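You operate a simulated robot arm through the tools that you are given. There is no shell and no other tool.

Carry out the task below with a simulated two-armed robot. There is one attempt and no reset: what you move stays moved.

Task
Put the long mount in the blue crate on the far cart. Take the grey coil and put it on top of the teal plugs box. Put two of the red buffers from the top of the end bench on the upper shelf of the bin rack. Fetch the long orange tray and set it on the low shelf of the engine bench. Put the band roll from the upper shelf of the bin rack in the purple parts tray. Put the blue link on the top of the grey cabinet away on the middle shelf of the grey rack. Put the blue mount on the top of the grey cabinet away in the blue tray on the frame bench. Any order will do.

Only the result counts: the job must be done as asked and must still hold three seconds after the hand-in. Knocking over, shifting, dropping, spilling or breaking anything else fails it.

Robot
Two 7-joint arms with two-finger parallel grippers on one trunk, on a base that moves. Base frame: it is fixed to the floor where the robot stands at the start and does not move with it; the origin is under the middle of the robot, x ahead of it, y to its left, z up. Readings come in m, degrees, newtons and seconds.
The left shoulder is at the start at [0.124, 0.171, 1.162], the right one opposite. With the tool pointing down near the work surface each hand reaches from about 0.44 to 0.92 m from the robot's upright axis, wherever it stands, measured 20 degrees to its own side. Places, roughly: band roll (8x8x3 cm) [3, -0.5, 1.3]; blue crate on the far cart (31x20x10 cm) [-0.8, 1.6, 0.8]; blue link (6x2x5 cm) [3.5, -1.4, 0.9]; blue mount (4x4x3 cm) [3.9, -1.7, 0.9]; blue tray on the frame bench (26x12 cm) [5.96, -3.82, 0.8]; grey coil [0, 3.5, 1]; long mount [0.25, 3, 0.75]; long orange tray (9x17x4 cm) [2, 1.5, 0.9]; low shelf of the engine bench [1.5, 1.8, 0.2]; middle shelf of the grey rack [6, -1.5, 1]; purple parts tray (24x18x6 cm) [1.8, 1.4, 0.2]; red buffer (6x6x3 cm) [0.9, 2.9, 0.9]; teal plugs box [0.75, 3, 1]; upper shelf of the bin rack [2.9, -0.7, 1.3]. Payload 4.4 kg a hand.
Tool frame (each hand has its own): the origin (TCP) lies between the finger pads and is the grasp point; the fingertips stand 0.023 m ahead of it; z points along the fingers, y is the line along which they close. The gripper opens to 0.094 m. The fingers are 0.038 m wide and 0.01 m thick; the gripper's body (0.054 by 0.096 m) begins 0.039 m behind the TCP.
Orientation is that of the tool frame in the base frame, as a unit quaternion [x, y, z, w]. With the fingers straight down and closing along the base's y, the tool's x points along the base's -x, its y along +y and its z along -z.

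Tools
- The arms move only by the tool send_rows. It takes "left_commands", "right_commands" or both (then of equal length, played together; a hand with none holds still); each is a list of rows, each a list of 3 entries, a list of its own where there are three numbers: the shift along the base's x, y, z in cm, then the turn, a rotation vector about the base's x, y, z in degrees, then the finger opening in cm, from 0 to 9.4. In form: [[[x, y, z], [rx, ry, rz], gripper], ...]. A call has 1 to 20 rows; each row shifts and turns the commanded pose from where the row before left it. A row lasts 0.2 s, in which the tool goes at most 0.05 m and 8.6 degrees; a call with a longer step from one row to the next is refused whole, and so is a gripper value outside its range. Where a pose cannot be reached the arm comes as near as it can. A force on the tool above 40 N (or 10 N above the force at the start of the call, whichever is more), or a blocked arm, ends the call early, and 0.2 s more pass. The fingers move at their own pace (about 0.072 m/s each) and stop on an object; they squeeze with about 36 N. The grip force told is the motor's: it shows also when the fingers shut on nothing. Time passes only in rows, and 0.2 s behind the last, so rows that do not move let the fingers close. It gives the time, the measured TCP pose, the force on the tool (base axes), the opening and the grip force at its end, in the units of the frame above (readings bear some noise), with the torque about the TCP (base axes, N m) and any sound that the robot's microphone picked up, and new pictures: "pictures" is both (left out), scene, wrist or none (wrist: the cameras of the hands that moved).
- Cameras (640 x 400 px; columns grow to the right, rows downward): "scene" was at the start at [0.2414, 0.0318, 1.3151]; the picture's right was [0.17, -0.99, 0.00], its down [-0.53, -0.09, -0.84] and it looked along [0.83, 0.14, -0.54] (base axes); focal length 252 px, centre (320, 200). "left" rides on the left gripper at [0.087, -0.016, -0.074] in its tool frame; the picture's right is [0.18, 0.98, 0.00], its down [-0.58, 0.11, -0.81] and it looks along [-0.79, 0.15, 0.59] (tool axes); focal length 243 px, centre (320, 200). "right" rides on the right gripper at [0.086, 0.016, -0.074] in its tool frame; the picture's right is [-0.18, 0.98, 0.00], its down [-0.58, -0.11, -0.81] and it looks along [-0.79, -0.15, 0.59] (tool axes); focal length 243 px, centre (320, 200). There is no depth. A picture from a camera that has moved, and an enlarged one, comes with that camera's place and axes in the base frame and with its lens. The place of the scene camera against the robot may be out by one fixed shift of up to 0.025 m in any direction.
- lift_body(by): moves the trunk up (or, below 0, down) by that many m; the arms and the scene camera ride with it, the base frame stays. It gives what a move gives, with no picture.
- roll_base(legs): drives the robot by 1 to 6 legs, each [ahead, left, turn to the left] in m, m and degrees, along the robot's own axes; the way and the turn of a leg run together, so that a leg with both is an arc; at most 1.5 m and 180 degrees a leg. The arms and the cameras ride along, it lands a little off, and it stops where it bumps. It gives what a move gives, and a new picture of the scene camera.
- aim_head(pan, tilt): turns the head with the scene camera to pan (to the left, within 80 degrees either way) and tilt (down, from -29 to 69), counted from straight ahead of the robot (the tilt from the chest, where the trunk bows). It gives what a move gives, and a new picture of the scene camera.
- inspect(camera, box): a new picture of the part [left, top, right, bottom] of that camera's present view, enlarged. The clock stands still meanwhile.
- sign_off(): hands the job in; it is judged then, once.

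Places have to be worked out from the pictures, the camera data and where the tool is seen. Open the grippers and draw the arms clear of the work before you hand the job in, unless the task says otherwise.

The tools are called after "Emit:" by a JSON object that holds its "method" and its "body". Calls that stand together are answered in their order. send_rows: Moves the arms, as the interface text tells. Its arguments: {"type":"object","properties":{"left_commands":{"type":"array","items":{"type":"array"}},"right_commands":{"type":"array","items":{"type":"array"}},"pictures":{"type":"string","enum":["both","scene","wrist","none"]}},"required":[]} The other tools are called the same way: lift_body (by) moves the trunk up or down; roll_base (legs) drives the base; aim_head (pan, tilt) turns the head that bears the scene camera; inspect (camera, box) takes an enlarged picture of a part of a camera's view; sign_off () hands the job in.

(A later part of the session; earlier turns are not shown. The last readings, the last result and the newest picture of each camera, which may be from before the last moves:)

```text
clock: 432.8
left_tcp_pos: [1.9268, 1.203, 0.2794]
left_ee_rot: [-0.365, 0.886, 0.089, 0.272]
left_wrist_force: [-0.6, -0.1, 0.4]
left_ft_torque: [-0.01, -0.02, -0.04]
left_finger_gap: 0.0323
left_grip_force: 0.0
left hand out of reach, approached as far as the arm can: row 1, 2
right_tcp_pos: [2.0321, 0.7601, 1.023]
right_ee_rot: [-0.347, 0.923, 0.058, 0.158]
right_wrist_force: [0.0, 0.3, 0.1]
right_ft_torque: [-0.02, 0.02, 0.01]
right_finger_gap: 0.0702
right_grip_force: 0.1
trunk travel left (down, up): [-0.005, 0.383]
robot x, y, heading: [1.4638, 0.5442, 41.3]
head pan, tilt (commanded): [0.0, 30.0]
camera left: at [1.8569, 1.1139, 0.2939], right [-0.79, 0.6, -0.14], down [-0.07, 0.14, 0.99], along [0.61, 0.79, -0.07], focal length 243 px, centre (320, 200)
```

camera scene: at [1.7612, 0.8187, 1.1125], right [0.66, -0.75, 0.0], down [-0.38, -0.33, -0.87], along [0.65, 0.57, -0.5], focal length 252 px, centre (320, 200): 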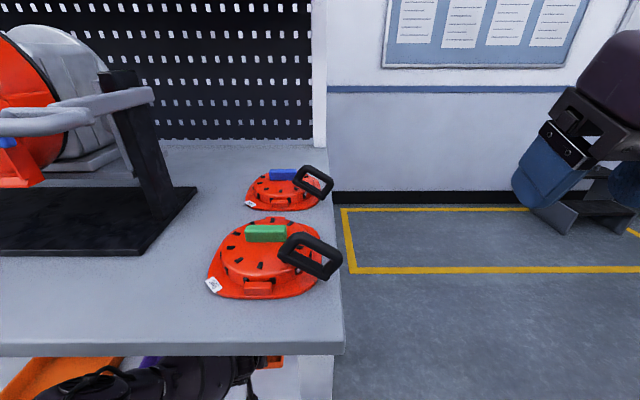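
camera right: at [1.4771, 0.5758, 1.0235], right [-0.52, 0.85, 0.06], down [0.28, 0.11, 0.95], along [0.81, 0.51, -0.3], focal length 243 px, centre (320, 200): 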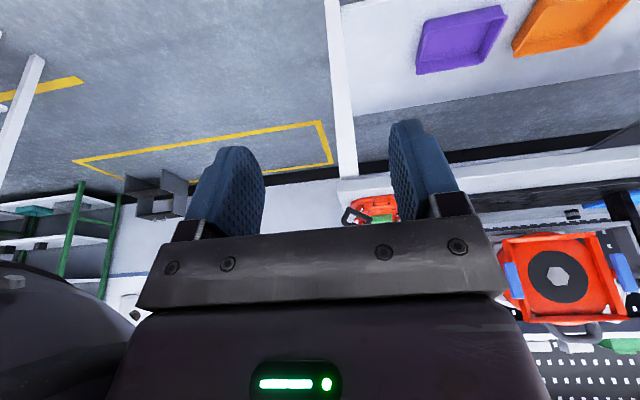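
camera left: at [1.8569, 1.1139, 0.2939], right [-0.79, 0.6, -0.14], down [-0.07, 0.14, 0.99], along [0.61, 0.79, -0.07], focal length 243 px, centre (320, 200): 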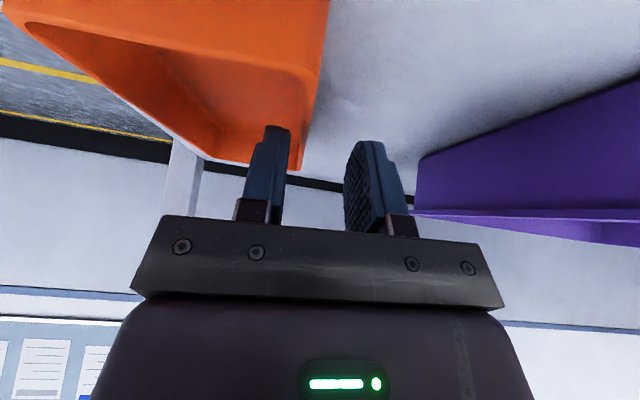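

Free of load. I raise further above the tray and then back out.

Emit:
{"method": "send_rows", "body": {"left_commands": [[[0.5, 0.45, 0.9], [0, 0, 0], 3.2], [[0.5, 0.45, 0.9], [0, 0, 0], 3.2], [[0.5, 0.45, 0.9], [0, 0, 0], 3.2], [[0.5, 0.45, 0.9], [0, 0, 0], 3.2]], "pictures": "wrist"}}

```text
clock: 433.9
left_tcp_pos: [1.9384, 1.1985, 0.2967]
left_ee_rot: [-0.36, 0.892, 0.082, 0.26]
left_wrist_force: [-0.4, 0.2, 0.3]
left_ft_torque: [0.01, 0.0, -0.04]
left_finger_gap: 0.032
left_grip_force: 0.0
right_tcp_pos: [2.0321, 0.7567, 1.0205]
right_ee_rot: [-0.345, 0.924, 0.056, 0.156]
right_wrist_force: [-0.4, 0.8, 0.6]
right_ft_torque: [0.0, -0.01, 0.02]
right_finger_gap: 0.07
right_grip_force: 0.1
trunk travel left (down, up): [-0.005, 0.383]
robot x, y, heading: [1.4653, 0.5358, 41.2]
head pan, tilt (commanded): [0.0, 30.0]
stopped in row 4 (left hand): the arm was blocked; the commanded pose is now the measured one
camera left: at [1.8674, 1.1099, 0.3161], right [-0.79, 0.6, -0.14], down [-0.05, 0.16, 0.99], along [0.62, 0.78, -0.1], focal length 243 px, centre (320, 200)
```

left: 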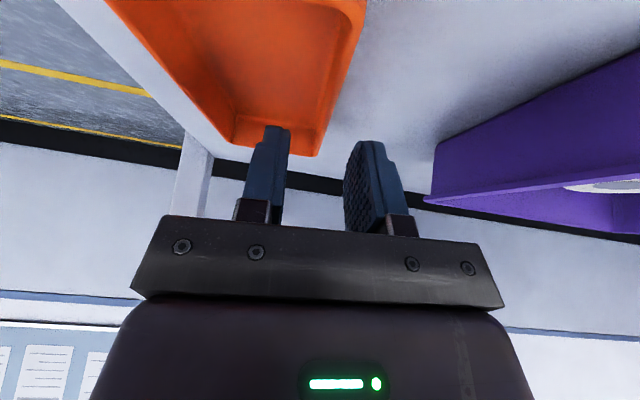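

The arm is blocked from rising further (likely the forearm near the bench's front edge), but the fingers are clear above the tray rim. I back straight out.

Emit:
{"method": "roll_base", "body": {"legs": [[-0.1, 0, 0]]}}

Emit:
{"method": "inspect", "body": {"camera": "left", "box": [0, 0, 640, 400]}}

```text
clock: 435.1
left_tcp_pos: [1.8659, 1.1395, 0.305]
left_ee_rot: [-0.362, 0.889, 0.085, 0.266]
left_wrist_force: [-0.3, -0.6, -0.3]
left_ft_torque: [0.01, -0.04, -0.01]
left_finger_gap: 0.032
left_grip_force: 0.0
right_tcp_pos: [1.9569, 0.6899, 1.0223]
right_ee_rot: [-0.346, 0.923, 0.057, 0.157]
right_wrist_force: [-0.3, -0.5, -0.2]
right_ft_torque: [-0.01, -0.01, -0.01]
right_finger_gap: 0.0699
right_grip_force: 0.1
trunk travel left (down, up): [-0.005, 0.383]
robot x, y, heading: [1.3879, 0.4723, 41.1]
head pan, tilt (commanded): [0.0, 30.0]
camera scene: at [1.6855, 0.7492, 1.1131], right [0.66, -0.75, 0.0], down [-0.38, -0.33, -0.87], along [0.65, 0.57, -0.5], focal length 252 px, centre (320, 200)
```

scene: 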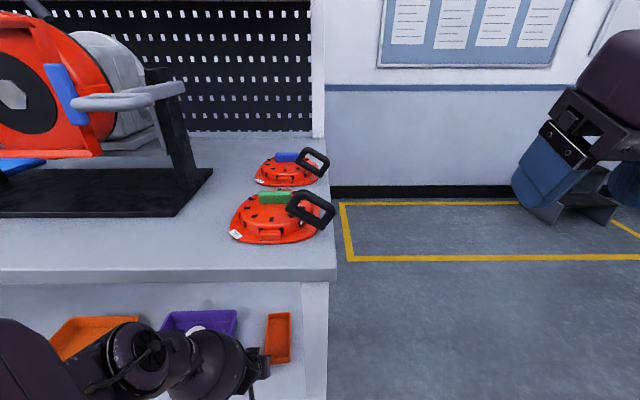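

```text
1.00 times, centred on (320, 200) of left (not enlarged: the box is as wide or as high as the picture)
camera zoom: at [1.7963, 1.0509, 0.3224], right [-0.79, 0.6, -0.14], down [-0.06, 0.15, 0.99], along [0.61, 0.78, -0.08], focal length 243 px, centre (320, 200)
```

zoom: 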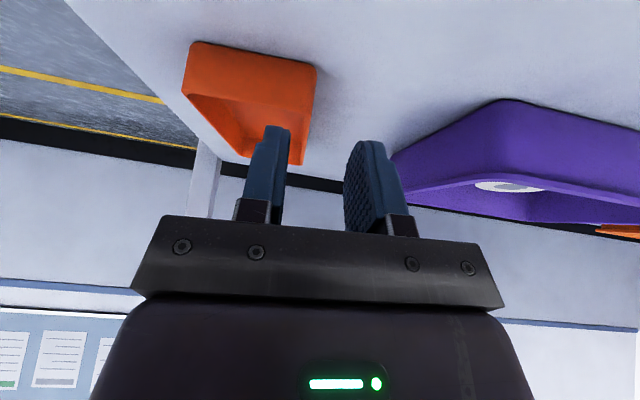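

The tray stays on the shelf and the hand is clear of it. I back out fully.

Emit:
{"method": "roll_base", "body": {"legs": [[-0.6, 0, 0]]}}

Emit:
{"method": "inspect", "body": {"camera": "scene", "box": [60, 150, 380, 350]}}

```text
clock: 438.5
left_tcp_pos: [1.4136, 0.7418, 0.3047]
left_ee_rot: [-0.361, 0.89, 0.084, 0.266]
left_wrist_force: [1.2, -0.4, -0.8]
left_ft_torque: [0.0, 0.02, 0.03]
left_finger_gap: 0.032
left_grip_force: 0.0
right_tcp_pos: [1.5021, 0.2936, 1.0222]
right_ee_rot: [-0.345, 0.923, 0.057, 0.158]
right_wrist_force: [-0.1, -0.1, 1.1]
right_ft_torque: [0.03, -0.01, -0.03]
right_finger_gap: 0.0699
right_grip_force: 0.0
trunk travel left (down, up): [-0.005, 0.383]
robot x, y, heading: [0.9375, 0.0762, 41.0]
head pan, tilt (commanded): [0.0, 30.0]
camera scene: at [1.2328, 0.3529, 1.1128], right [0.66, -0.75, 0.0], down [-0.38, -0.33, -0.87], along [0.65, 0.57, -0.5], focal length 252 px, centre (320, 200)
```

scene: 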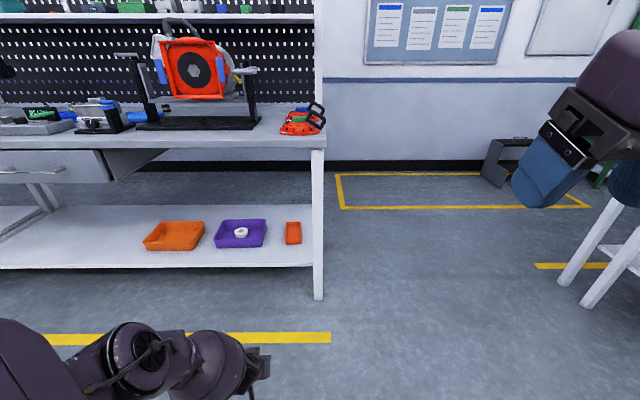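

```text
2.00 times, centred on (220, 250) of scene
camera zoom: at [1.2328, 0.3529, 1.1128], right [0.66, -0.75, 0.0], down [-0.38, -0.33, -0.87], along [0.65, 0.57, -0.5], focal length 505 px, centre (520, 100)
```

zoom: 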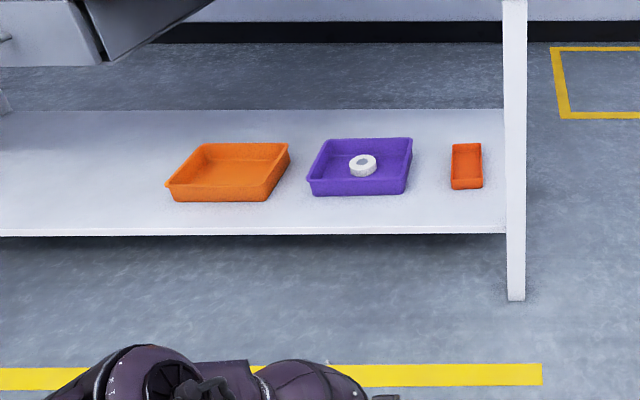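

The long orange tray now lies on the low shelf beside the purple tray with the roll. I bring the left arm up again in stages.

Emit:
{"method": "send_rows", "body": {"left_commands": [[[0.8, 0.7, 2.5], [0, 0, 0], 7], [[0.8, 0.7, 2.5], [0, 0, 0], 7], [[0.8, 0.7, 3.0], [0, 0, 0], 7], [[0.6, 0.5, 3.5], [0, 0, 0], 7], [[0.4, 0.35, 4], [0, 0, 0], 7], [[0, 0, 4], [0, 0, 0], 7], [[0, 0, 4], [0, 0, 0], 7], [[-0.8, -0.7, 4], [0, 0, 0], 7], [[-1.2, -1.0, 4], [-3.3, 3.8, 0], 7], [[-1.5, -1.3, 4], [-3.3, 3.8, 0], 7], [[-1.5, -1.3, 4], [-3.3, 3.8, 0], 7], [[-2.0, -1.8, 3.5], [0, 0, 0], 7], [[-2.0, -1.8, 3.5], [0, 0, 0], 7], [[-2.0, -1.8, 3.5], [0, 0, 0], 7]], "pictures": "scene"}}

```text
clock: 441.5
left_tcp_pos: [1.3374, 0.6745, 0.8058]
left_ee_rot: [-0.373, 0.916, 0.043, 0.143]
left_wrist_force: [-0.3, 0.6, -0.3]
left_ft_torque: [0.02, 0.0, 0.01]
left_finger_gap: 0.0699
left_grip_force: 0.1
right_tcp_pos: [1.5036, 0.2928, 1.0226]
right_ee_rot: [-0.345, 0.924, 0.057, 0.157]
right_wrist_force: [-0.6, 0.6, 0.0]
right_ft_torque: [0.01, -0.02, 0.0]
right_finger_gap: 0.07
right_grip_force: 0.1
trunk travel left (down, up): [-0.005, 0.383]
robot x, y, heading: [0.9372, 0.0754, 41.1]
head pan, tilt (commanded): [0.0, 30.0]
camera scene: at [1.2327, 0.3527, 1.113], right [0.66, -0.75, 0.0], down [-0.38, -0.33, -0.87], along [0.65, 0.57, -0.5], focal length 252 px, centre (320, 200)
```

scene: 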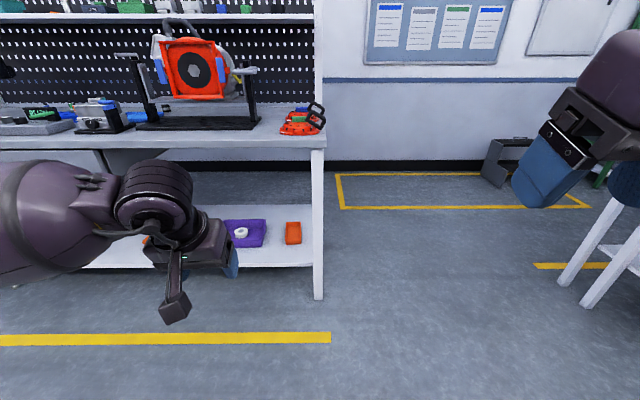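

I raise the trunk to mid height and lift the left hand, then head through the gap again to the corridor behind the bin rack, toward the grey cabinet.

Emit:
{"method": "lift_body", "body": {"by": 0.17}}

Emit:
{"method": "send_rows", "body": {"left_commands": [[[-1.0, -0.9, 3], [0, 0, 0], 7], [[-1.5, -1.3, 3], [0, 0, 0], 7], [[-1.5, -1.3, 3], [0, 0, 0], 7], [[-1.5, -1.3, 3], [0, 0, 0], 7], [[-1.5, -1.3, 3], [0, 0, 0], 7], [[-1.5, -1.3, 2], [0, 0, 0], 7]], "right_commands": [[[-1.5, -1.3, 0], [0, 0, 0], 7], [[-1.5, -1.3, 0], [0, 0, 0], 7], [[-1.5, -1.3, 0], [0, 0, 0], 7], [[-1.5, -1.3, 0], [0, 0, 0], 7], [[-1.0, -0.9, 0], [0, 0, 0], 7], [[0, 0, 0], [0, 0, 0], 7]], "pictures": "none"}}

```text
clock: 443.4
left_tcp_pos: [1.3398, 0.6764, 0.9723]
left_ee_rot: [-0.373, 0.916, 0.043, 0.143]
left_wrist_force: [-0.4, 0.5, -0.1]
left_ft_torque: [0.0, -0.01, -0.01]
left_finger_gap: 0.0698
left_grip_force: 0.0
right_tcp_pos: [1.5052, 0.2946, 1.1887]
right_ee_rot: [-0.346, 0.924, 0.056, 0.156]
right_wrist_force: [0.2, 0.3, 0.4]
right_ft_torque: [-0.01, 0.04, -0.01]
right_finger_gap: 0.07
right_grip_force: 0.2
trunk travel left (down, up): [-0.175, 0.213]
robot x, y, heading: [0.933, 0.0774, 41.1]
head pan, tilt (commanded): [0.0, 30.0]
```

```text
clock: 444.8
left_tcp_pos: [1.2514, 0.6, 1.1465]
left_ee_rot: [-0.374, 0.915, 0.043, 0.143]
left_wrist_force: [-0.9, -0.2, 0.1]
left_ft_torque: [0.0, -0.02, -0.02]
left_finger_gap: 0.0698
left_grip_force: 0.1
right_tcp_pos: [1.4325, 0.2322, 1.1927]
right_ee_rot: [-0.344, 0.924, 0.057, 0.158]
right_wrist_force: [-0.7, 0.3, 0.2]
right_ft_torque: [0.03, 0.01, 0.03]
right_finger_gap: 0.0703
right_grip_force: 0.0
trunk travel left (down, up): [-0.175, 0.213]
robot x, y, heading: [0.9305, 0.077, 41.0]
head pan, tilt (commanded): [0.0, 30.0]
```

Emit:
{"method": "roll_base", "body": {"legs": [[0.45, 0, 0.2], [0, -0.68, 0], [0.78, 0, 0], [0.78, 0, 0]]}}

Emit:
{"method": "roll_base", "body": {"legs": [[0, 0, -90], [0, 0, -90]]}}

```text
clock: 461.1
left_tcp_pos: [3.216, 1.4081, 1.1455]
left_ee_rot: [-0.368, 0.918, 0.042, 0.143]
left_wrist_force: [0.9, -0.1, 0.6]
left_ft_torque: [0.0, -0.02, 0.01]
left_finger_gap: 0.0697
left_grip_force: 0.1
right_tcp_pos: [3.3928, 1.0389, 1.1914]
right_ee_rot: [-0.341, 0.925, 0.056, 0.157]
right_wrist_force: [-0.1, 0.0, -0.3]
right_ft_torque: [0.0, 0.02, 0.01]
right_finger_gap: 0.0703
right_grip_force: 0.0
trunk travel left (down, up): [-0.175, 0.213]
robot x, y, heading: [2.893, 0.8851, 40.7]
head pan, tilt (commanded): [0.0, 30.0]
camera scene: at [3.0789, 1.0629, 1.319], right [0.65, -0.76, 0.0], down [-0.38, -0.33, -0.87], along [0.66, 0.56, -0.5], focal length 252 px, centre (320, 200)
```

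scene: 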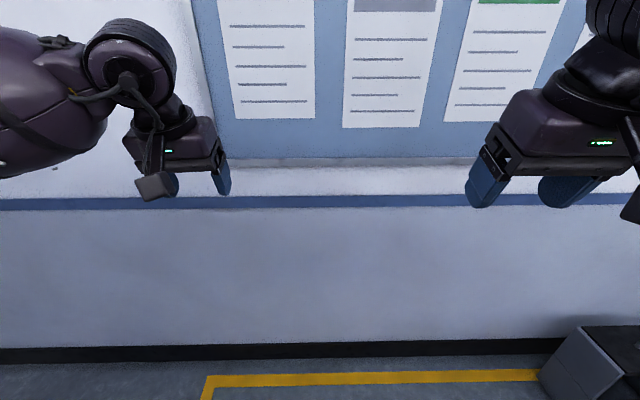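

```text
clock: 469.1
left_tcp_pos: [2.5769, 0.3638, 1.1457]
left_ee_rot: [0.915, 0.374, -0.143, 0.043]
left_wrist_force: [-0.4, 0.1, -0.5]
left_ft_torque: [0.02, 0.02, 0.02]
left_finger_gap: 0.0699
left_grip_force: 0.0
right_tcp_pos: [2.396, 0.7304, 1.1914]
right_ee_rot: [0.923, 0.347, -0.157, 0.057]
right_wrist_force: [0.8, -0.4, -0.2]
right_ft_torque: [0.01, -0.01, 0.02]
right_finger_gap: 0.0702
right_grip_force: 0.0
trunk travel left (down, up): [-0.175, 0.213]
robot x, y, heading: [2.8945, 0.8858, -138.7]
head pan, tilt (commanded): [0.0, 30.0]
camera scene: at [2.7112, 0.7441, 1.319], right [-0.66, 0.75, 0.0], down [0.38, 0.33, -0.87], along [-0.65, -0.57, -0.5], focal length 252 px, centre (320, 200)
```

scene: 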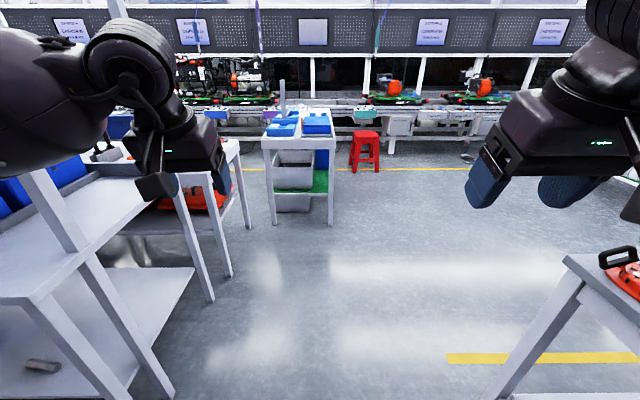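

Facing the racks from the corridor, I slide left along them toward the grey cabinet, keeping a bit more distance.

Emit:
{"method": "roll_base", "body": {"legs": [[-0.08, 1.1, 0], [0, 1.0, 0]]}}

Emit:
{"method": "aim_head", "body": {"pan": 15, "tilt": 30}}

```text
clock: 487.7
left_tcp_pos: [4.0339, -1.1496, 1.1446]
left_ee_rot: [0.914, 0.378, -0.143, 0.044]
left_wrist_force: [0.2, 0.0, -0.1]
left_ft_torque: [0.0, 0.01, 0.0]
left_finger_gap: 0.0699
left_grip_force: 0.0
right_tcp_pos: [3.8481, -0.7828, 1.1923]
right_ee_rot: [0.921, 0.351, -0.157, 0.058]
right_wrist_force: [1.1, 0.5, 0.5]
right_ft_torque: [0.0, 0.01, -0.03]
right_finger_gap: 0.0697
right_grip_force: 0.1
trunk travel left (down, up): [-0.175, 0.213]
robot x, y, heading: [4.3426, -0.6186, -138.2]
head pan, tilt (commanded): [0.0, 30.0]
camera scene: at [4.1639, -0.7666, 1.319], right [-0.67, 0.74, 0.0], down [0.37, 0.33, -0.87], along [-0.65, -0.58, -0.5], focal length 252 px, centre (320, 200)
```

scene: 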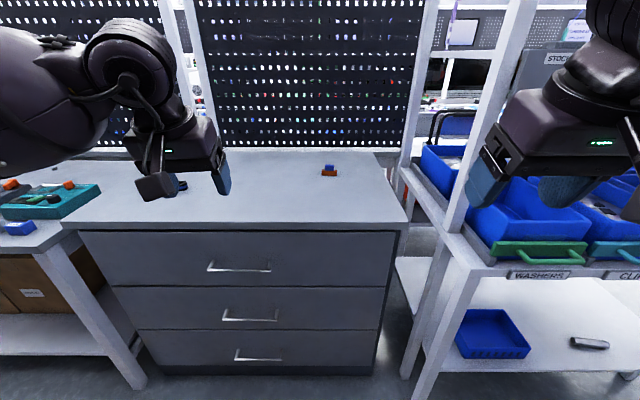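

```text
clock: 488.4
left_tcp_pos: [4.0342, -1.1497, 1.1459]
left_ee_rot: [0.913, 0.378, -0.143, 0.044]
left_wrist_force: [0.8, 0.4, 0.2]
left_ft_torque: [0.02, -0.01, -0.01]
left_finger_gap: 0.07
left_grip_force: 0.1
right_tcp_pos: [3.849, -0.7829, 1.1914]
right_ee_rot: [0.921, 0.351, -0.157, 0.058]
right_wrist_force: [-0.3, 0.2, -0.3]
right_ft_torque: [-0.01, 0.02, 0.0]
right_finger_gap: 0.0698
right_grip_force: 0.0
trunk travel left (down, up): [-0.175, 0.213]
robot x, y, heading: [4.3446, -0.6201, -138.3]
head pan, tilt (commanded): [15.0, 30.0]
camera scene: at [4.1817, -0.7819, 1.319], right [-0.84, 0.55, 0.0], down [0.27, 0.42, -0.87], along [-0.47, -0.72, -0.5], focal length 252 px, centre (320, 200)
```

scene: 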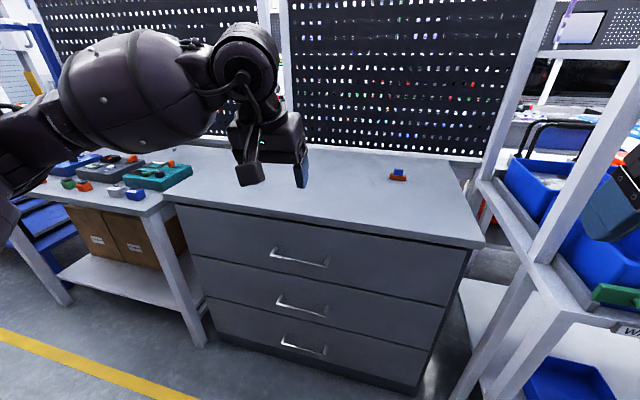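

The cabinet's top carries a small blue piece on an orange block, and something near my left hand. I zoom in on both.

Emit:
{"method": "inspect", "body": {"camera": "scene", "box": [360, 145, 440, 195]}}

Emit:
{"method": "aim_head", "body": {"pan": -3, "tilt": 32}}

Emit:
{"method": "inspect", "body": {"camera": "scene", "box": [130, 130, 370, 230]}}

Emit:
{"method": "inspect", "body": {"camera": "left", "box": [0, 0, 640, 400]}}

Emit:
{"method": "inspect", "body": {"camera": "right", "box": [0, 0, 640, 400]}}

```text
8.00 times, centred on (400, 170) of scene
camera zoom: at [4.1817, -0.7819, 1.319], right [-0.84, 0.55, 0.0], down [0.27, 0.42, -0.87], along [-0.47, -0.72, -0.5], focal length 2020 px, centre (-320, 440)
```

zoom: 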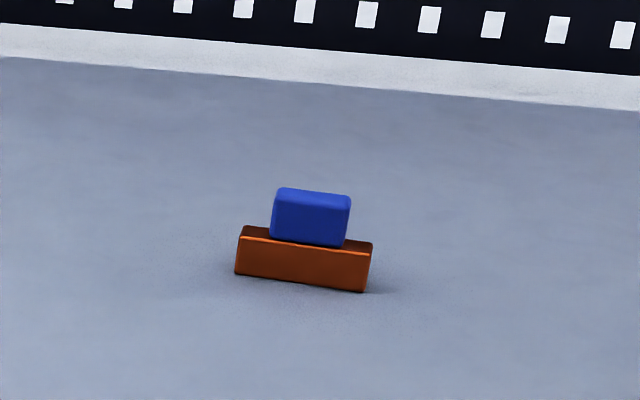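

```text
clock: 489.3
left_tcp_pos: [4.0341, -1.1488, 1.145]
left_ee_rot: [0.913, 0.379, -0.142, 0.043]
left_wrist_force: [-0.1, 0.7, -0.1]
left_ft_torque: [0.0, -0.02, -0.01]
left_finger_gap: 0.0699
left_grip_force: 0.1
right_tcp_pos: [3.8489, -0.7827, 1.191]
right_ee_rot: [0.922, 0.35, -0.157, 0.058]
right_wrist_force: [-0.7, -0.1, -0.1]
right_ft_torque: [-0.03, 0.0, 0.02]
right_finger_gap: 0.07
right_grip_force: 0.1
trunk travel left (down, up): [-0.175, 0.213]
robot x, y, heading: [4.3437, -0.6212, -138.3]
head pan, tilt (commanded): [-3.0, 32.0]
camera scene: at [4.1615, -0.7625, 1.3159], right [-0.63, 0.78, 0.0], down [0.41, 0.33, -0.85], along [-0.66, -0.53, -0.53], focal length 252 px, centre (320, 200)
```

scene: 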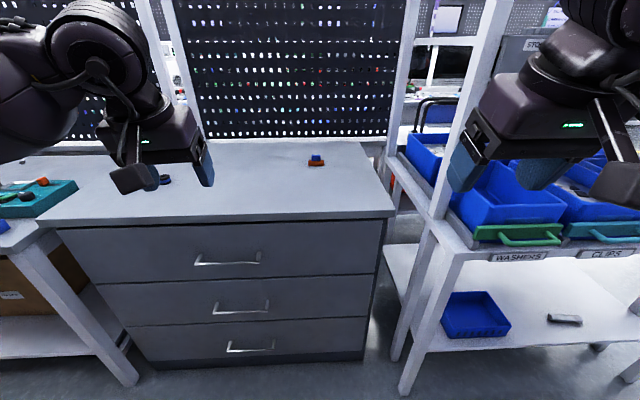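

```text
2.67 times, centred on (250, 180) of scene
camera zoom: at [4.1615, -0.7625, 1.3159], right [-0.63, 0.78, 0.0], down [0.41, 0.33, -0.85], along [-0.66, -0.53, -0.53], focal length 673 px, centre (507, 253)
```

zoom: 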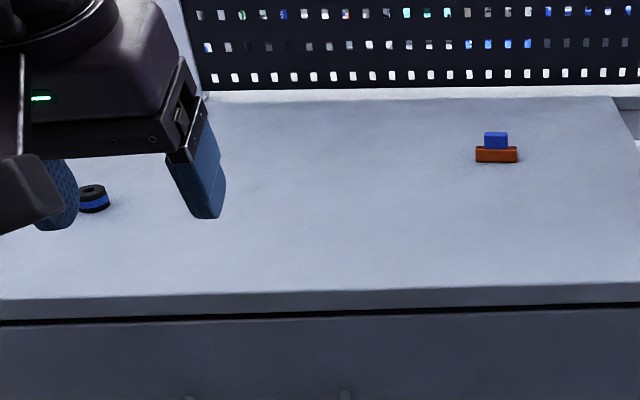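

```text
1.00 times, centred on (320, 200) of left (not enlarged: the box is as wide or as high as the picture)
camera zoom: at [4.0982, -1.0648, 1.1915], right [0.82, -0.57, -0.08], down [-0.13, -0.32, 0.94], along [-0.56, -0.75, -0.34], focal length 243 px, centre (320, 200)
```

zoom: 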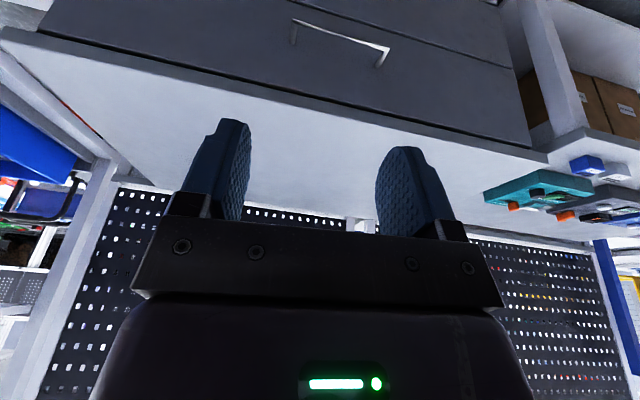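

```text
1.00 times, centred on (320, 200) of right (not enlarged: the box is as wide or as high as the picture)
camera zoom: at [3.9397, -0.7258, 1.234], right [0.52, -0.85, 0.06], down [-0.28, -0.11, 0.95], along [-0.8, -0.52, -0.3], focal length 243 px, centre (320, 200)
```

zoom: 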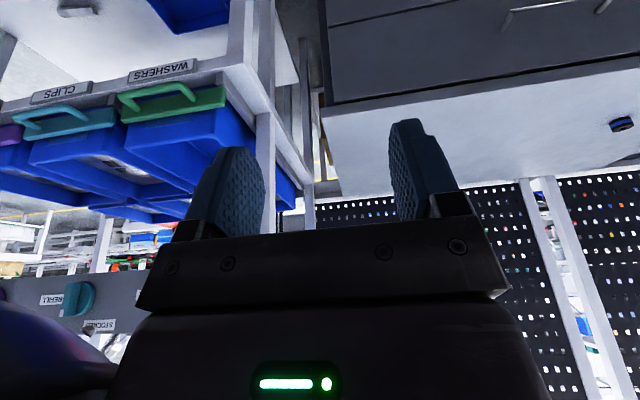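

The blue link (orange base, blue head, 6×2×5 cm) stands near [3.43, -1.40] and the blue-banded mount near [3.88, -1.74]. I drive ahead 0.33 m and left 0.2 m to bring both within reach.

Emit:
{"method": "roll_base", "body": {"legs": [[0.33, 0.2, -0.5]]}}

Emit:
{"method": "inspect", "body": {"camera": "right", "box": [0, 0, 640, 400]}}

Emit:
{"method": "inspect", "body": {"camera": "left", "box": [0, 0, 640, 400]}}

```text
clock: 491.7
left_tcp_pos: [3.9167, -1.5154, 1.1455]
left_ee_rot: [0.914, 0.377, -0.142, 0.044]
left_wrist_force: [-0.4, -0.4, -0.3]
left_ft_torque: [-0.01, 0.0, 0.01]
left_finger_gap: 0.0701
left_grip_force: 0.0
right_tcp_pos: [3.7325, -1.1495, 1.1924]
right_ee_rot: [0.922, 0.35, -0.158, 0.057]
right_wrist_force: [0.5, 0.0, 0.4]
right_ft_torque: [0.01, 0.0, 0.01]
right_finger_gap: 0.0697
right_grip_force: 0.0
trunk travel left (down, up): [-0.175, 0.213]
robot x, y, heading: [4.2307, -0.9875, -138.6]
head pan, tilt (commanded): [-3.0, 32.0]
camera scene: at [4.0461, -1.1292, 1.3159], right [-0.62, 0.78, 0.0], down [0.41, 0.33, -0.85], along [-0.66, -0.53, -0.53], focal length 252 px, centre (320, 200)
```

scene: 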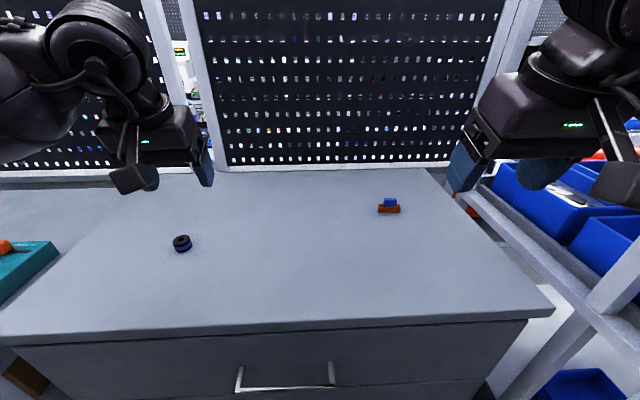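

```text
1.00 times, centred on (320, 200) of right (not enlarged: the box is as wide or as high as the picture)
camera zoom: at [3.8246, -1.0915, 1.234], right [0.52, -0.85, 0.06], down [-0.28, -0.11, 0.95], along [-0.81, -0.51, -0.3], focal length 243 px, centre (320, 200)
```

zoom: 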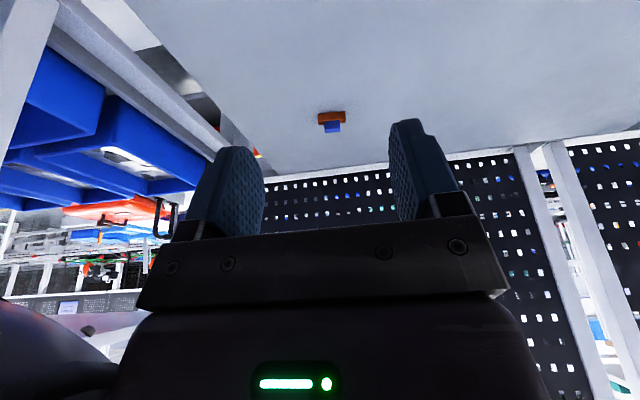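

```text
1.00 times, centred on (320, 200) of left (not enlarged: the box is as wide or as high as the picture)
camera zoom: at [3.9815, -1.4312, 1.1915], right [0.81, -0.58, -0.08], down [-0.13, -0.32, 0.94], along [-0.57, -0.75, -0.34], focal length 243 px, centre (320, 200)
```

zoom: 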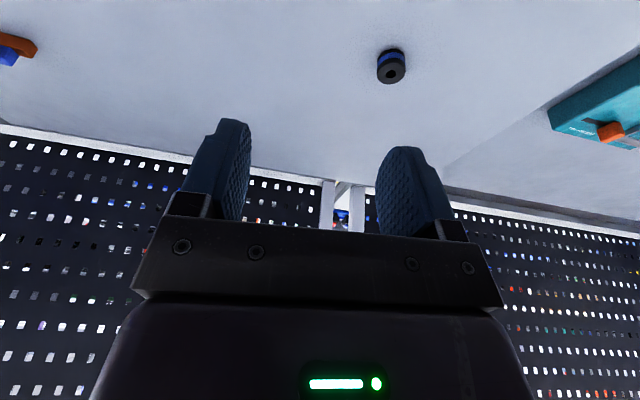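

Both are located well: link about [3.437, -1.377], mount about [3.892, -1.686]. I move both hands above them (right hand tilted to 35° for the later rack placement).

Emit:
{"method": "send_rows", "body": {"left_commands": [[[-0.3, -2.1, -1.0], [0, 0, 0], 7], [[-0.3, -2.1, -1.0], [0, 0, 0], 7], [[-0.3, -2.1, -1.0], [0, 0, 0], 7], [[-0.3, -2.1, -1.0], [0, 0, 0], 7], [[-0.3, -2.1, -1.0], [0, 0, 0], 7], [[-0.3, -2.1, -1.5], [0, 0, 0], 7], [[-0.3, -2.1, -1.5], [0, 0, 0], 7], [[-0.3, -2.1, -1.5], [0, 0, 0], 7]], "right_commands": [[[-3.7, -2.84, -1.0], [-5.2, 6.05, 0], 8], [[-3.7, -2.84, -1.0], [-5.2, 6.05, 0], 8], [[-3.7, -2.84, -1.0], [0, 0, 0], 8], [[-3.7, -2.84, -1.0], [0, 0, 0], 8], [[-3.7, -2.84, -1.0], [0, 0, 0], 8], [[-3.7, -2.84, -1.0], [0, 0, 0], 8], [[-3.5, -2.7, -2.0], [0, 0, 0], 8], [[-3.2, -2.5, -2.5], [0, 0, 0], 8]], "pictures": "both"}}

```text
clock: 493.5
left_tcp_pos: [3.8923, -1.6852, 1.0484]
left_ee_rot: [0.914, 0.377, -0.142, 0.043]
left_wrist_force: [-0.4, 0.3, 0.1]
left_ft_torque: [0.02, -0.01, 0.01]
left_finger_gap: 0.07
left_grip_force: 0.0
right_tcp_pos: [3.4431, -1.3726, 1.0836]
right_ee_rot: [0.891, 0.338, -0.284, 0.103]
right_wrist_force: [-0.1, -0.9, 0.1]
right_ft_torque: [0.01, -0.02, 0.0]
right_finger_gap: 0.0798
right_grip_force: 0.1
trunk travel left (down, up): [-0.175, 0.213]
robot x, y, heading: [4.2296, -0.9856, -138.6]
head pan, tilt (commanded): [-3.0, 32.0]
camera scene: at [4.0453, -1.1304, 1.3152], right [-0.62, 0.78, 0.0], down [0.41, 0.33, -0.85], along [-0.66, -0.53, -0.53], focal length 252 px, centre (320, 200)
camera right: at [3.5406, -1.3108, 1.0961], right [0.54, -0.84, 0.1], down [-0.08, 0.07, 0.99], along [-0.84, -0.54, -0.03], focal length 243 px, centre (320, 200)
camera left: at [3.9574, -1.5997, 1.0937], right [0.81, -0.58, -0.08], down [-0.13, -0.32, 0.94], along [-0.57, -0.75, -0.34], focal length 243 px, centre (320, 200)
```

scene: 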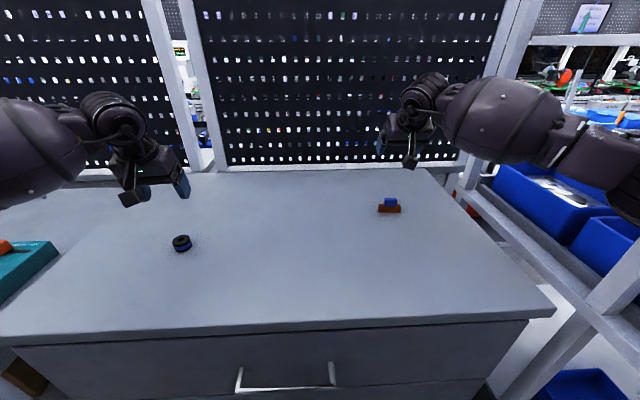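
right: 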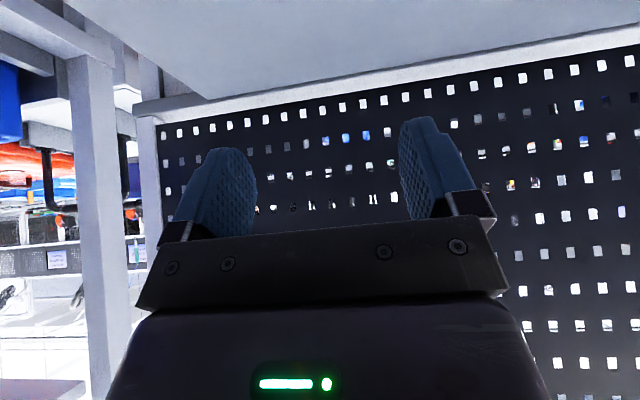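
left: 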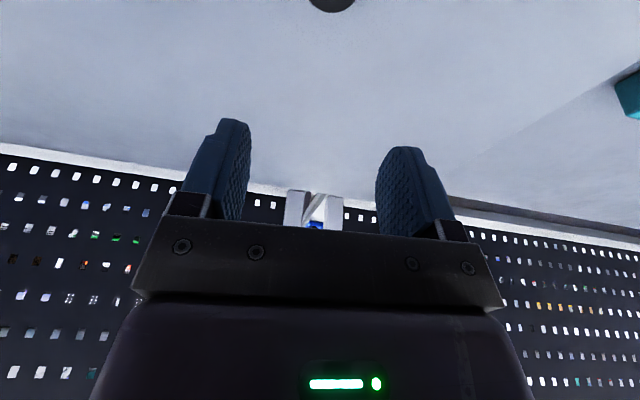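

Parallax shows the cabinet top at about z 0.887, so the link is a bit nearer ([3.474, -1.355]). I adjust both hands and lower them a little for a closer look.

Emit:
{"method": "send_rows", "body": {"left_commands": [[[0.2, 0.6, -3], [0, 0, 0], 7], [[0.2, 0.6, -3], [0, 0, 0], 7], [[0, 0, 0], [0, 0, 0], 7]], "right_commands": [[[1.8, 1.2, -2], [0, 0, 0], 8], [[1.7, 1.1, -3], [0, 0, 0], 8], [[0, 0, -2], [0, 0, 0], 8]], "pictures": "wrist"}}

```text
clock: 494.3
left_tcp_pos: [3.8972, -1.67, 0.9908]
left_ee_rot: [0.914, 0.376, -0.143, 0.043]
left_wrist_force: [0.3, 0.4, 0.0]
left_ft_torque: [0.02, -0.05, -0.02]
left_finger_gap: 0.07
left_grip_force: 0.0
right_tcp_pos: [3.4789, -1.3489, 1.0161]
right_ee_rot: [0.891, 0.338, -0.284, 0.104]
right_wrist_force: [0.4, 0.5, 0.4]
right_ft_torque: [-0.01, -0.01, 0.02]
right_finger_gap: 0.08
right_grip_force: 0.1
trunk travel left (down, up): [-0.175, 0.213]
robot x, y, heading: [4.2318, -0.9894, -138.5]
head pan, tilt (commanded): [-3.0, 32.0]
camera right: at [3.5767, -1.286, 1.0276], right [0.54, -0.84, 0.1], down [-0.07, 0.07, 0.99], along [-0.84, -0.54, -0.03], focal length 243 px, centre (320, 200)
camera left: at [3.9613, -1.5864, 1.0356], right [0.81, -0.58, -0.08], down [-0.13, -0.32, 0.94], along [-0.57, -0.75, -0.34], focal length 243 px, centre (320, 200)
```

right: 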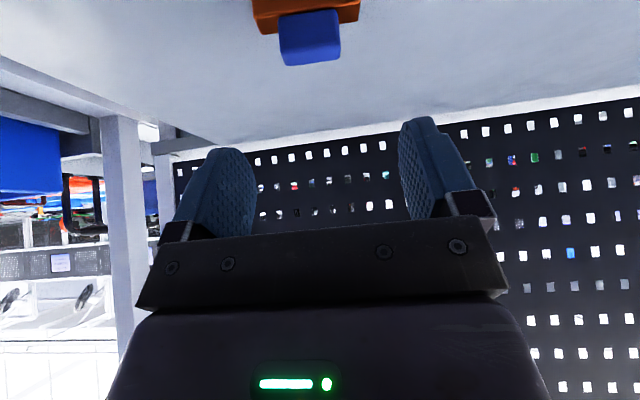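
left: 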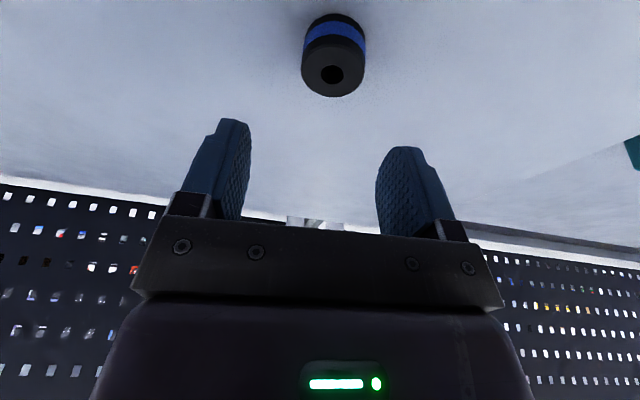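

Mount: nearly under the left TCP. Link: about 3 cm ahead of the right TCP. I correct both and go lower.

Emit:
{"method": "send_rows", "body": {"left_commands": [[[0.1, -0.5, -2.5], [0, 0, 0], 7], [[0, 0, -2.5], [0, 0, 0], 7], [[0, 0, -1.2], [0, 0, 0], 7]], "right_commands": [[[-1.1, -0.7, -2], [0, 0, 0], 8], [[-1.0, -0.7, -2], [0, 0, 0], 8], [[0, 0, -1], [0, 0, 0], 8]], "pictures": "wrist"}}

```text
clock: 495.1
left_tcp_pos: [3.8975, -1.6767, 0.9283]
left_ee_rot: [0.914, 0.377, -0.144, 0.044]
left_wrist_force: [0.7, 0.2, 1.7]
left_ft_torque: [-0.02, -0.1, 0.04]
left_finger_gap: 0.0699
left_grip_force: 0.1
right_tcp_pos: [3.4597, -1.361, 0.9657]
right_ee_rot: [0.891, 0.337, -0.285, 0.104]
right_wrist_force: [0.9, 0.0, 0.3]
right_ft_torque: [0.0, 0.0, -0.02]
right_finger_gap: 0.08
right_grip_force: 0.0
trunk travel left (down, up): [-0.175, 0.213]
robot x, y, heading: [4.2288, -0.9866, -138.3]
head pan, tilt (commanded): [-3.0, 32.0]
camera right: at [3.5555, -1.2995, 0.9777], right [0.54, -0.84, 0.1], down [-0.07, 0.07, 0.99], along [-0.84, -0.54, -0.02], focal length 243 px, centre (320, 200)
camera left: at [3.9623, -1.5915, 0.9742], right [0.81, -0.58, -0.08], down [-0.13, -0.32, 0.94], along [-0.57, -0.75, -0.34], focal length 243 px, centre (320, 200)
```

right: 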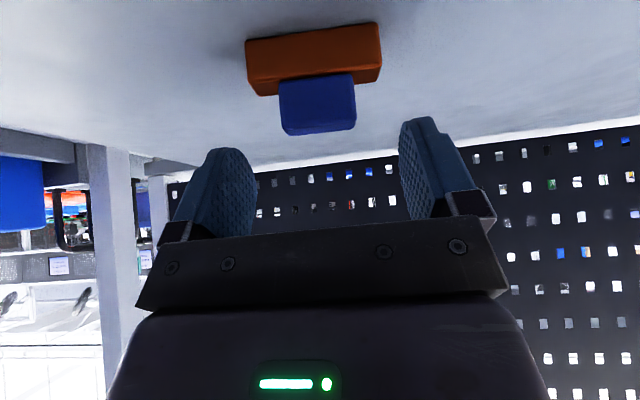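
left: 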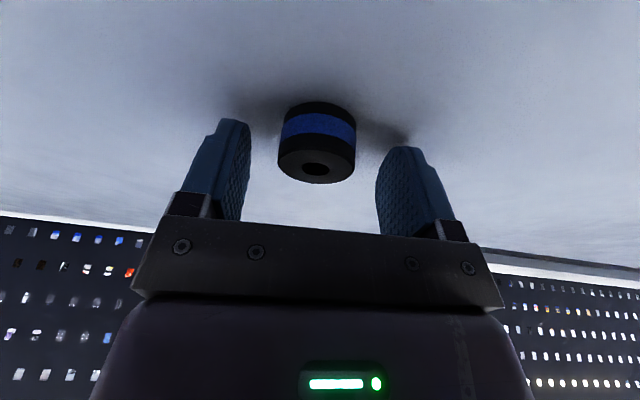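

The left fingertips are just at the cabinet surface (z≈0.90). The mount is about 1.5 cm nearer than the TCP; the link is right under the right TCP. I adjust, descend with the right hand, and close both.

Emit:
{"method": "send_rows", "body": {"left_commands": [[[0.3, 0.45, 0.3], [0, 0, 0], 7], [[0.6, 0.8, 0], [0, 0, 0], 7], [[0, 0, 0], [0, 0, 0], 7], [[0, 0, 0], [0, 0, 0], 7]], "right_commands": [[[0.1, -0.1, -1.2], [0, 0, 0], 8], [[0, 0, -1.0], [0, 0, 0], 8], [[0, 0, -0.6], [0, 0, 0], 8], [[0, 0, 0], [0, 0, 0], 8]], "pictures": "wrist"}}

```text
clock: 496.1
left_tcp_pos: [3.9055, -1.6636, 0.932]
left_ee_rot: [0.915, 0.376, -0.142, 0.043]
left_wrist_force: [0.0, 0.7, 0.7]
left_ft_torque: [-0.03, 0.0, 0.0]
left_finger_gap: 0.0699
left_grip_force: 0.0
right_tcp_pos: [3.4594, -1.362, 0.9386]
right_ee_rot: [0.892, 0.337, -0.284, 0.103]
right_wrist_force: [0.7, 0.5, 0.3]
right_ft_torque: [0.0, 0.02, 0.02]
right_finger_gap: 0.0798
right_grip_force: 0.1
trunk travel left (down, up): [-0.175, 0.213]
robot x, y, heading: [4.2286, -0.9872, -138.4]
head pan, tilt (commanded): [-3.0, 32.0]
camera right: at [3.5564, -1.3004, 0.9502], right [0.54, -0.84, 0.1], down [-0.07, 0.07, 0.99], along [-0.84, -0.54, -0.03], focal length 243 px, centre (320, 200)
camera left: at [3.9715, -1.5792, 0.9777], right [0.81, -0.58, -0.08], down [-0.13, -0.32, 0.94], along [-0.57, -0.75, -0.34], focal length 243 px, centre (320, 200)
```

right: 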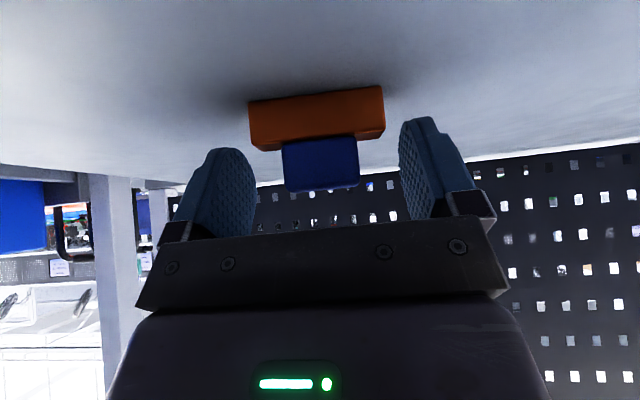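
left: 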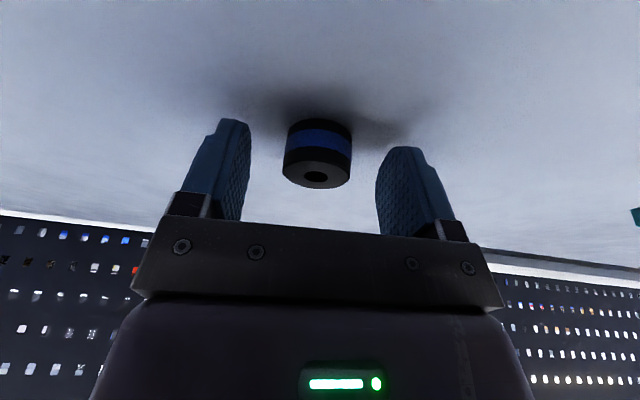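

Both objects are between the fingers. I lower 3–4 mm more and close both hands.

Emit:
{"method": "send_rows", "body": {"left_commands": [[[0, 0, -0.25], [0, 0, 0], 7], [[0, 0, 0], [0, 0, 0], 4], [[0, 0, 0], [0, 0, 0], 0], [[0, 0, 0], [0, 0, 0], 0], [[0, 0, 0], [0, 0, 0], 0], [[0, 0, 0], [0, 0, 0], 0]], "right_commands": [[[0, 0, -0.45], [0, 0, 0], 8], [[0, 0, 0], [0, 0, 0], 5], [[0, 0, 0], [0, 0, 0], 0], [[0, 0, 0], [0, 0, 0], 0], [[0, 0, 0], [0, 0, 0], 0], [[0, 0, 0], [0, 0, 0], 0]], "pictures": "wrist"}}

```text
clock: 497.5
left_tcp_pos: [3.9057, -1.6629, 0.9288]
left_ee_rot: [0.914, 0.376, -0.143, 0.044]
left_wrist_force: [0.6, -0.6, 1.0]
left_ft_torque: [-0.06, -0.04, 0.02]
left_finger_gap: 0.0346
left_grip_force: 36.0
right_tcp_pos: [3.4594, -1.3625, 0.934]
right_ee_rot: [0.892, 0.337, -0.284, 0.103]
right_wrist_force: [0.3, 0.3, 0.9]
right_ft_torque: [-0.03, 0.02, -0.01]
right_finger_gap: 0.0601
right_grip_force: 36.5
trunk travel left (down, up): [-0.175, 0.213]
robot x, y, heading: [4.2299, -0.9874, -138.6]
head pan, tilt (commanded): [-3.0, 32.0]
camera right: at [3.5563, -1.3005, 0.9458], right [0.54, -0.84, 0.1], down [-0.07, 0.07, 0.99], along [-0.84, -0.54, -0.03], focal length 243 px, centre (320, 200)
camera left: at [3.9715, -1.5792, 0.9749], right [0.81, -0.58, -0.08], down [-0.13, -0.32, 0.94], along [-0.57, -0.75, -0.34], focal length 243 px, centre (320, 200)
```

right: 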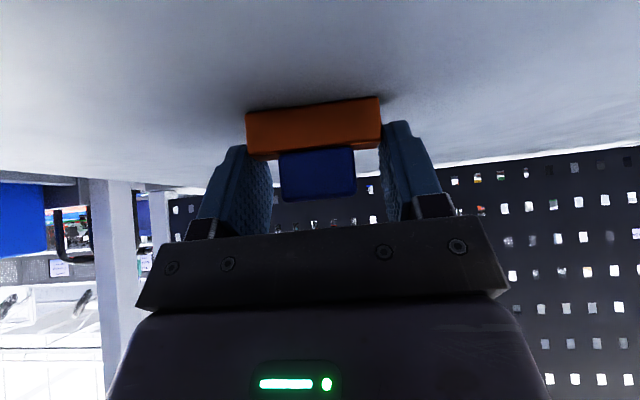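
left: 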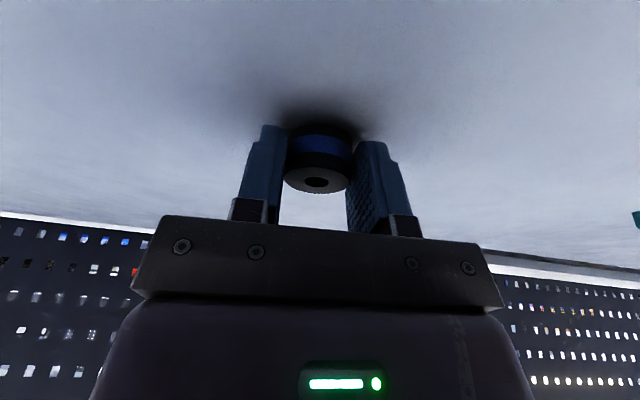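

Both grips are firm (3.5 cm mount, 6.0 cm link). I lift both slowly.

Emit:
{"method": "send_rows", "body": {"left_commands": [[[0, 0, 0.4], [0, 0, 0], 0], [[0, 0, 0.5], [0, 0, 0], 0], [[0, 0, 0.6], [0, 0, 0], 0], [[0, 0, 1], [0, 0, 0], 0], [[0, 0, 1], [0, 0, 0], 0], [[0, 0, 1.5], [0, 0, 0], 0], [[0, 0, 2], [0, 0, 0], 0]], "right_commands": [[[0, 0, 0.4], [0, 0, 0], 0], [[0, 0, 0.5], [0, 0, 0], 0], [[0, 0, 0.6], [0, 0, 0], 0], [[0, 0, 1], [0, 0, 0], 0], [[0, 0, 1], [0, 0, 0], 0], [[0, 0, 1.5], [0, 0, 0], 0], [[0, 0, 2], [0, 0, 0], 0]], "pictures": "wrist"}}

```text
clock: 499.1
left_tcp_pos: [3.9063, -1.6632, 1.0004]
left_ee_rot: [0.914, 0.376, -0.144, 0.043]
left_wrist_force: [-0.8, -0.3, -0.1]
left_ft_torque: [0.01, -0.01, 0.0]
left_finger_gap: 0.0343
left_grip_force: 35.7
right_tcp_pos: [3.4597, -1.3621, 1.005]
right_ee_rot: [0.892, 0.337, -0.285, 0.104]
right_wrist_force: [0.1, 0.9, -1.1]
right_ft_torque: [0.01, 0.0, 0.02]
right_finger_gap: 0.0597
right_grip_force: 35.8
trunk travel left (down, up): [-0.175, 0.213]
robot x, y, heading: [4.2322, -0.9874, -138.6]
head pan, tilt (commanded): [-3.0, 32.0]
camera right: at [3.5568, -1.3002, 1.0165], right [0.54, -0.84, 0.1], down [-0.07, 0.07, 0.99], along [-0.84, -0.54, -0.02], focal length 243 px, centre (320, 200)
camera left: at [3.9717, -1.5788, 1.0461], right [0.81, -0.58, -0.08], down [-0.13, -0.32, 0.94], along [-0.57, -0.75, -0.34], focal length 243 px, centre (320, 200)
```

right: 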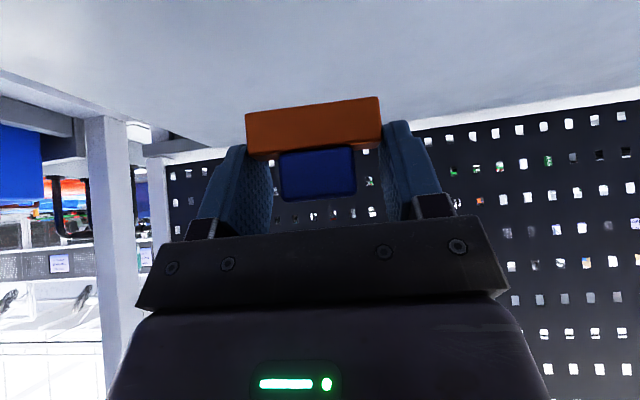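
left: 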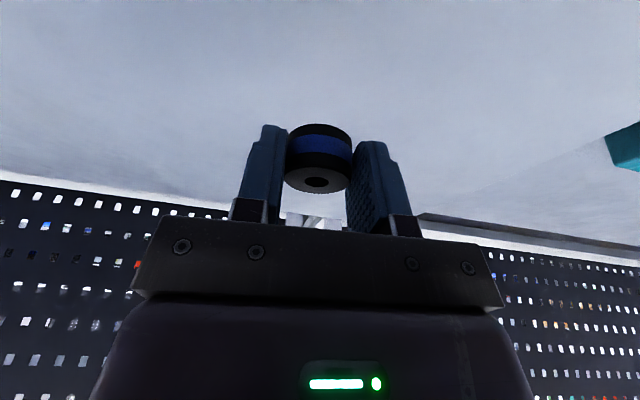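

Both parts are in hand. I raise and retract both hands to travel positions, then back off from the cabinet.

Emit:
{"method": "send_rows", "body": {"left_commands": [[[0, 0, 3], [0, 0, 0], 0], [[0, 0, 3], [0, 0, 0], 0], [[1.5, 1.3, 3], [0, 0, 0], 0], [[2.5, 2.2, 3], [0, 0, 0], 0], [[2.5, 2.2, 2], [0, 0, 0], 0], [[2.5, 2.2, 0], [0, 0, 0], 0], [[2.5, 2.2, 0], [0, 0, 0], 0], [[1.5, 1.3, 0], [0, 0, 0], 0], [[0, 0, 0], [0, 0, 0], 0]], "right_commands": [[[0, 0, 3], [0, 0, 0], 0], [[0, 0, 3], [0, 0, 0], 0], [[2.0, 1.7, 3], [0, 0, 0], 0], [[3, 2.6, 2.5], [0, 0, 0], 0], [[3, 2.6, 2], [0, 0, 0], 0], [[3.2, 2.8, 0], [0, 0, 0], 0], [[3.2, 2.8, 0], [0, 0, 0], 0], [[3.2, 2.8, 0], [0, 0, 0], 0], [[3.2, 2.8, 0], [0, 0, 0], 0]], "pictures": "none"}}

```text
clock: 501.1
left_tcp_pos: [4.0375, -1.5484, 1.1385]
left_ee_rot: [0.914, 0.377, -0.143, 0.044]
left_wrist_force: [0.5, 0.4, -0.7]
left_ft_torque: [-0.02, 0.0, 0.0]
left_finger_gap: 0.0343
left_grip_force: 36.0
right_tcp_pos: [3.6674, -1.1814, 1.1394]
right_ee_rot: [0.891, 0.338, -0.284, 0.103]
right_wrist_force: [-0.8, 0.3, 0.0]
right_ft_torque: [-0.02, 0.02, -0.02]
right_finger_gap: 0.0597
right_grip_force: 36.4
trunk travel left (down, up): [-0.175, 0.213]
robot x, y, heading: [4.2288, -0.9879, -138.1]
head pan, tilt (commanded): [-3.0, 32.0]
```

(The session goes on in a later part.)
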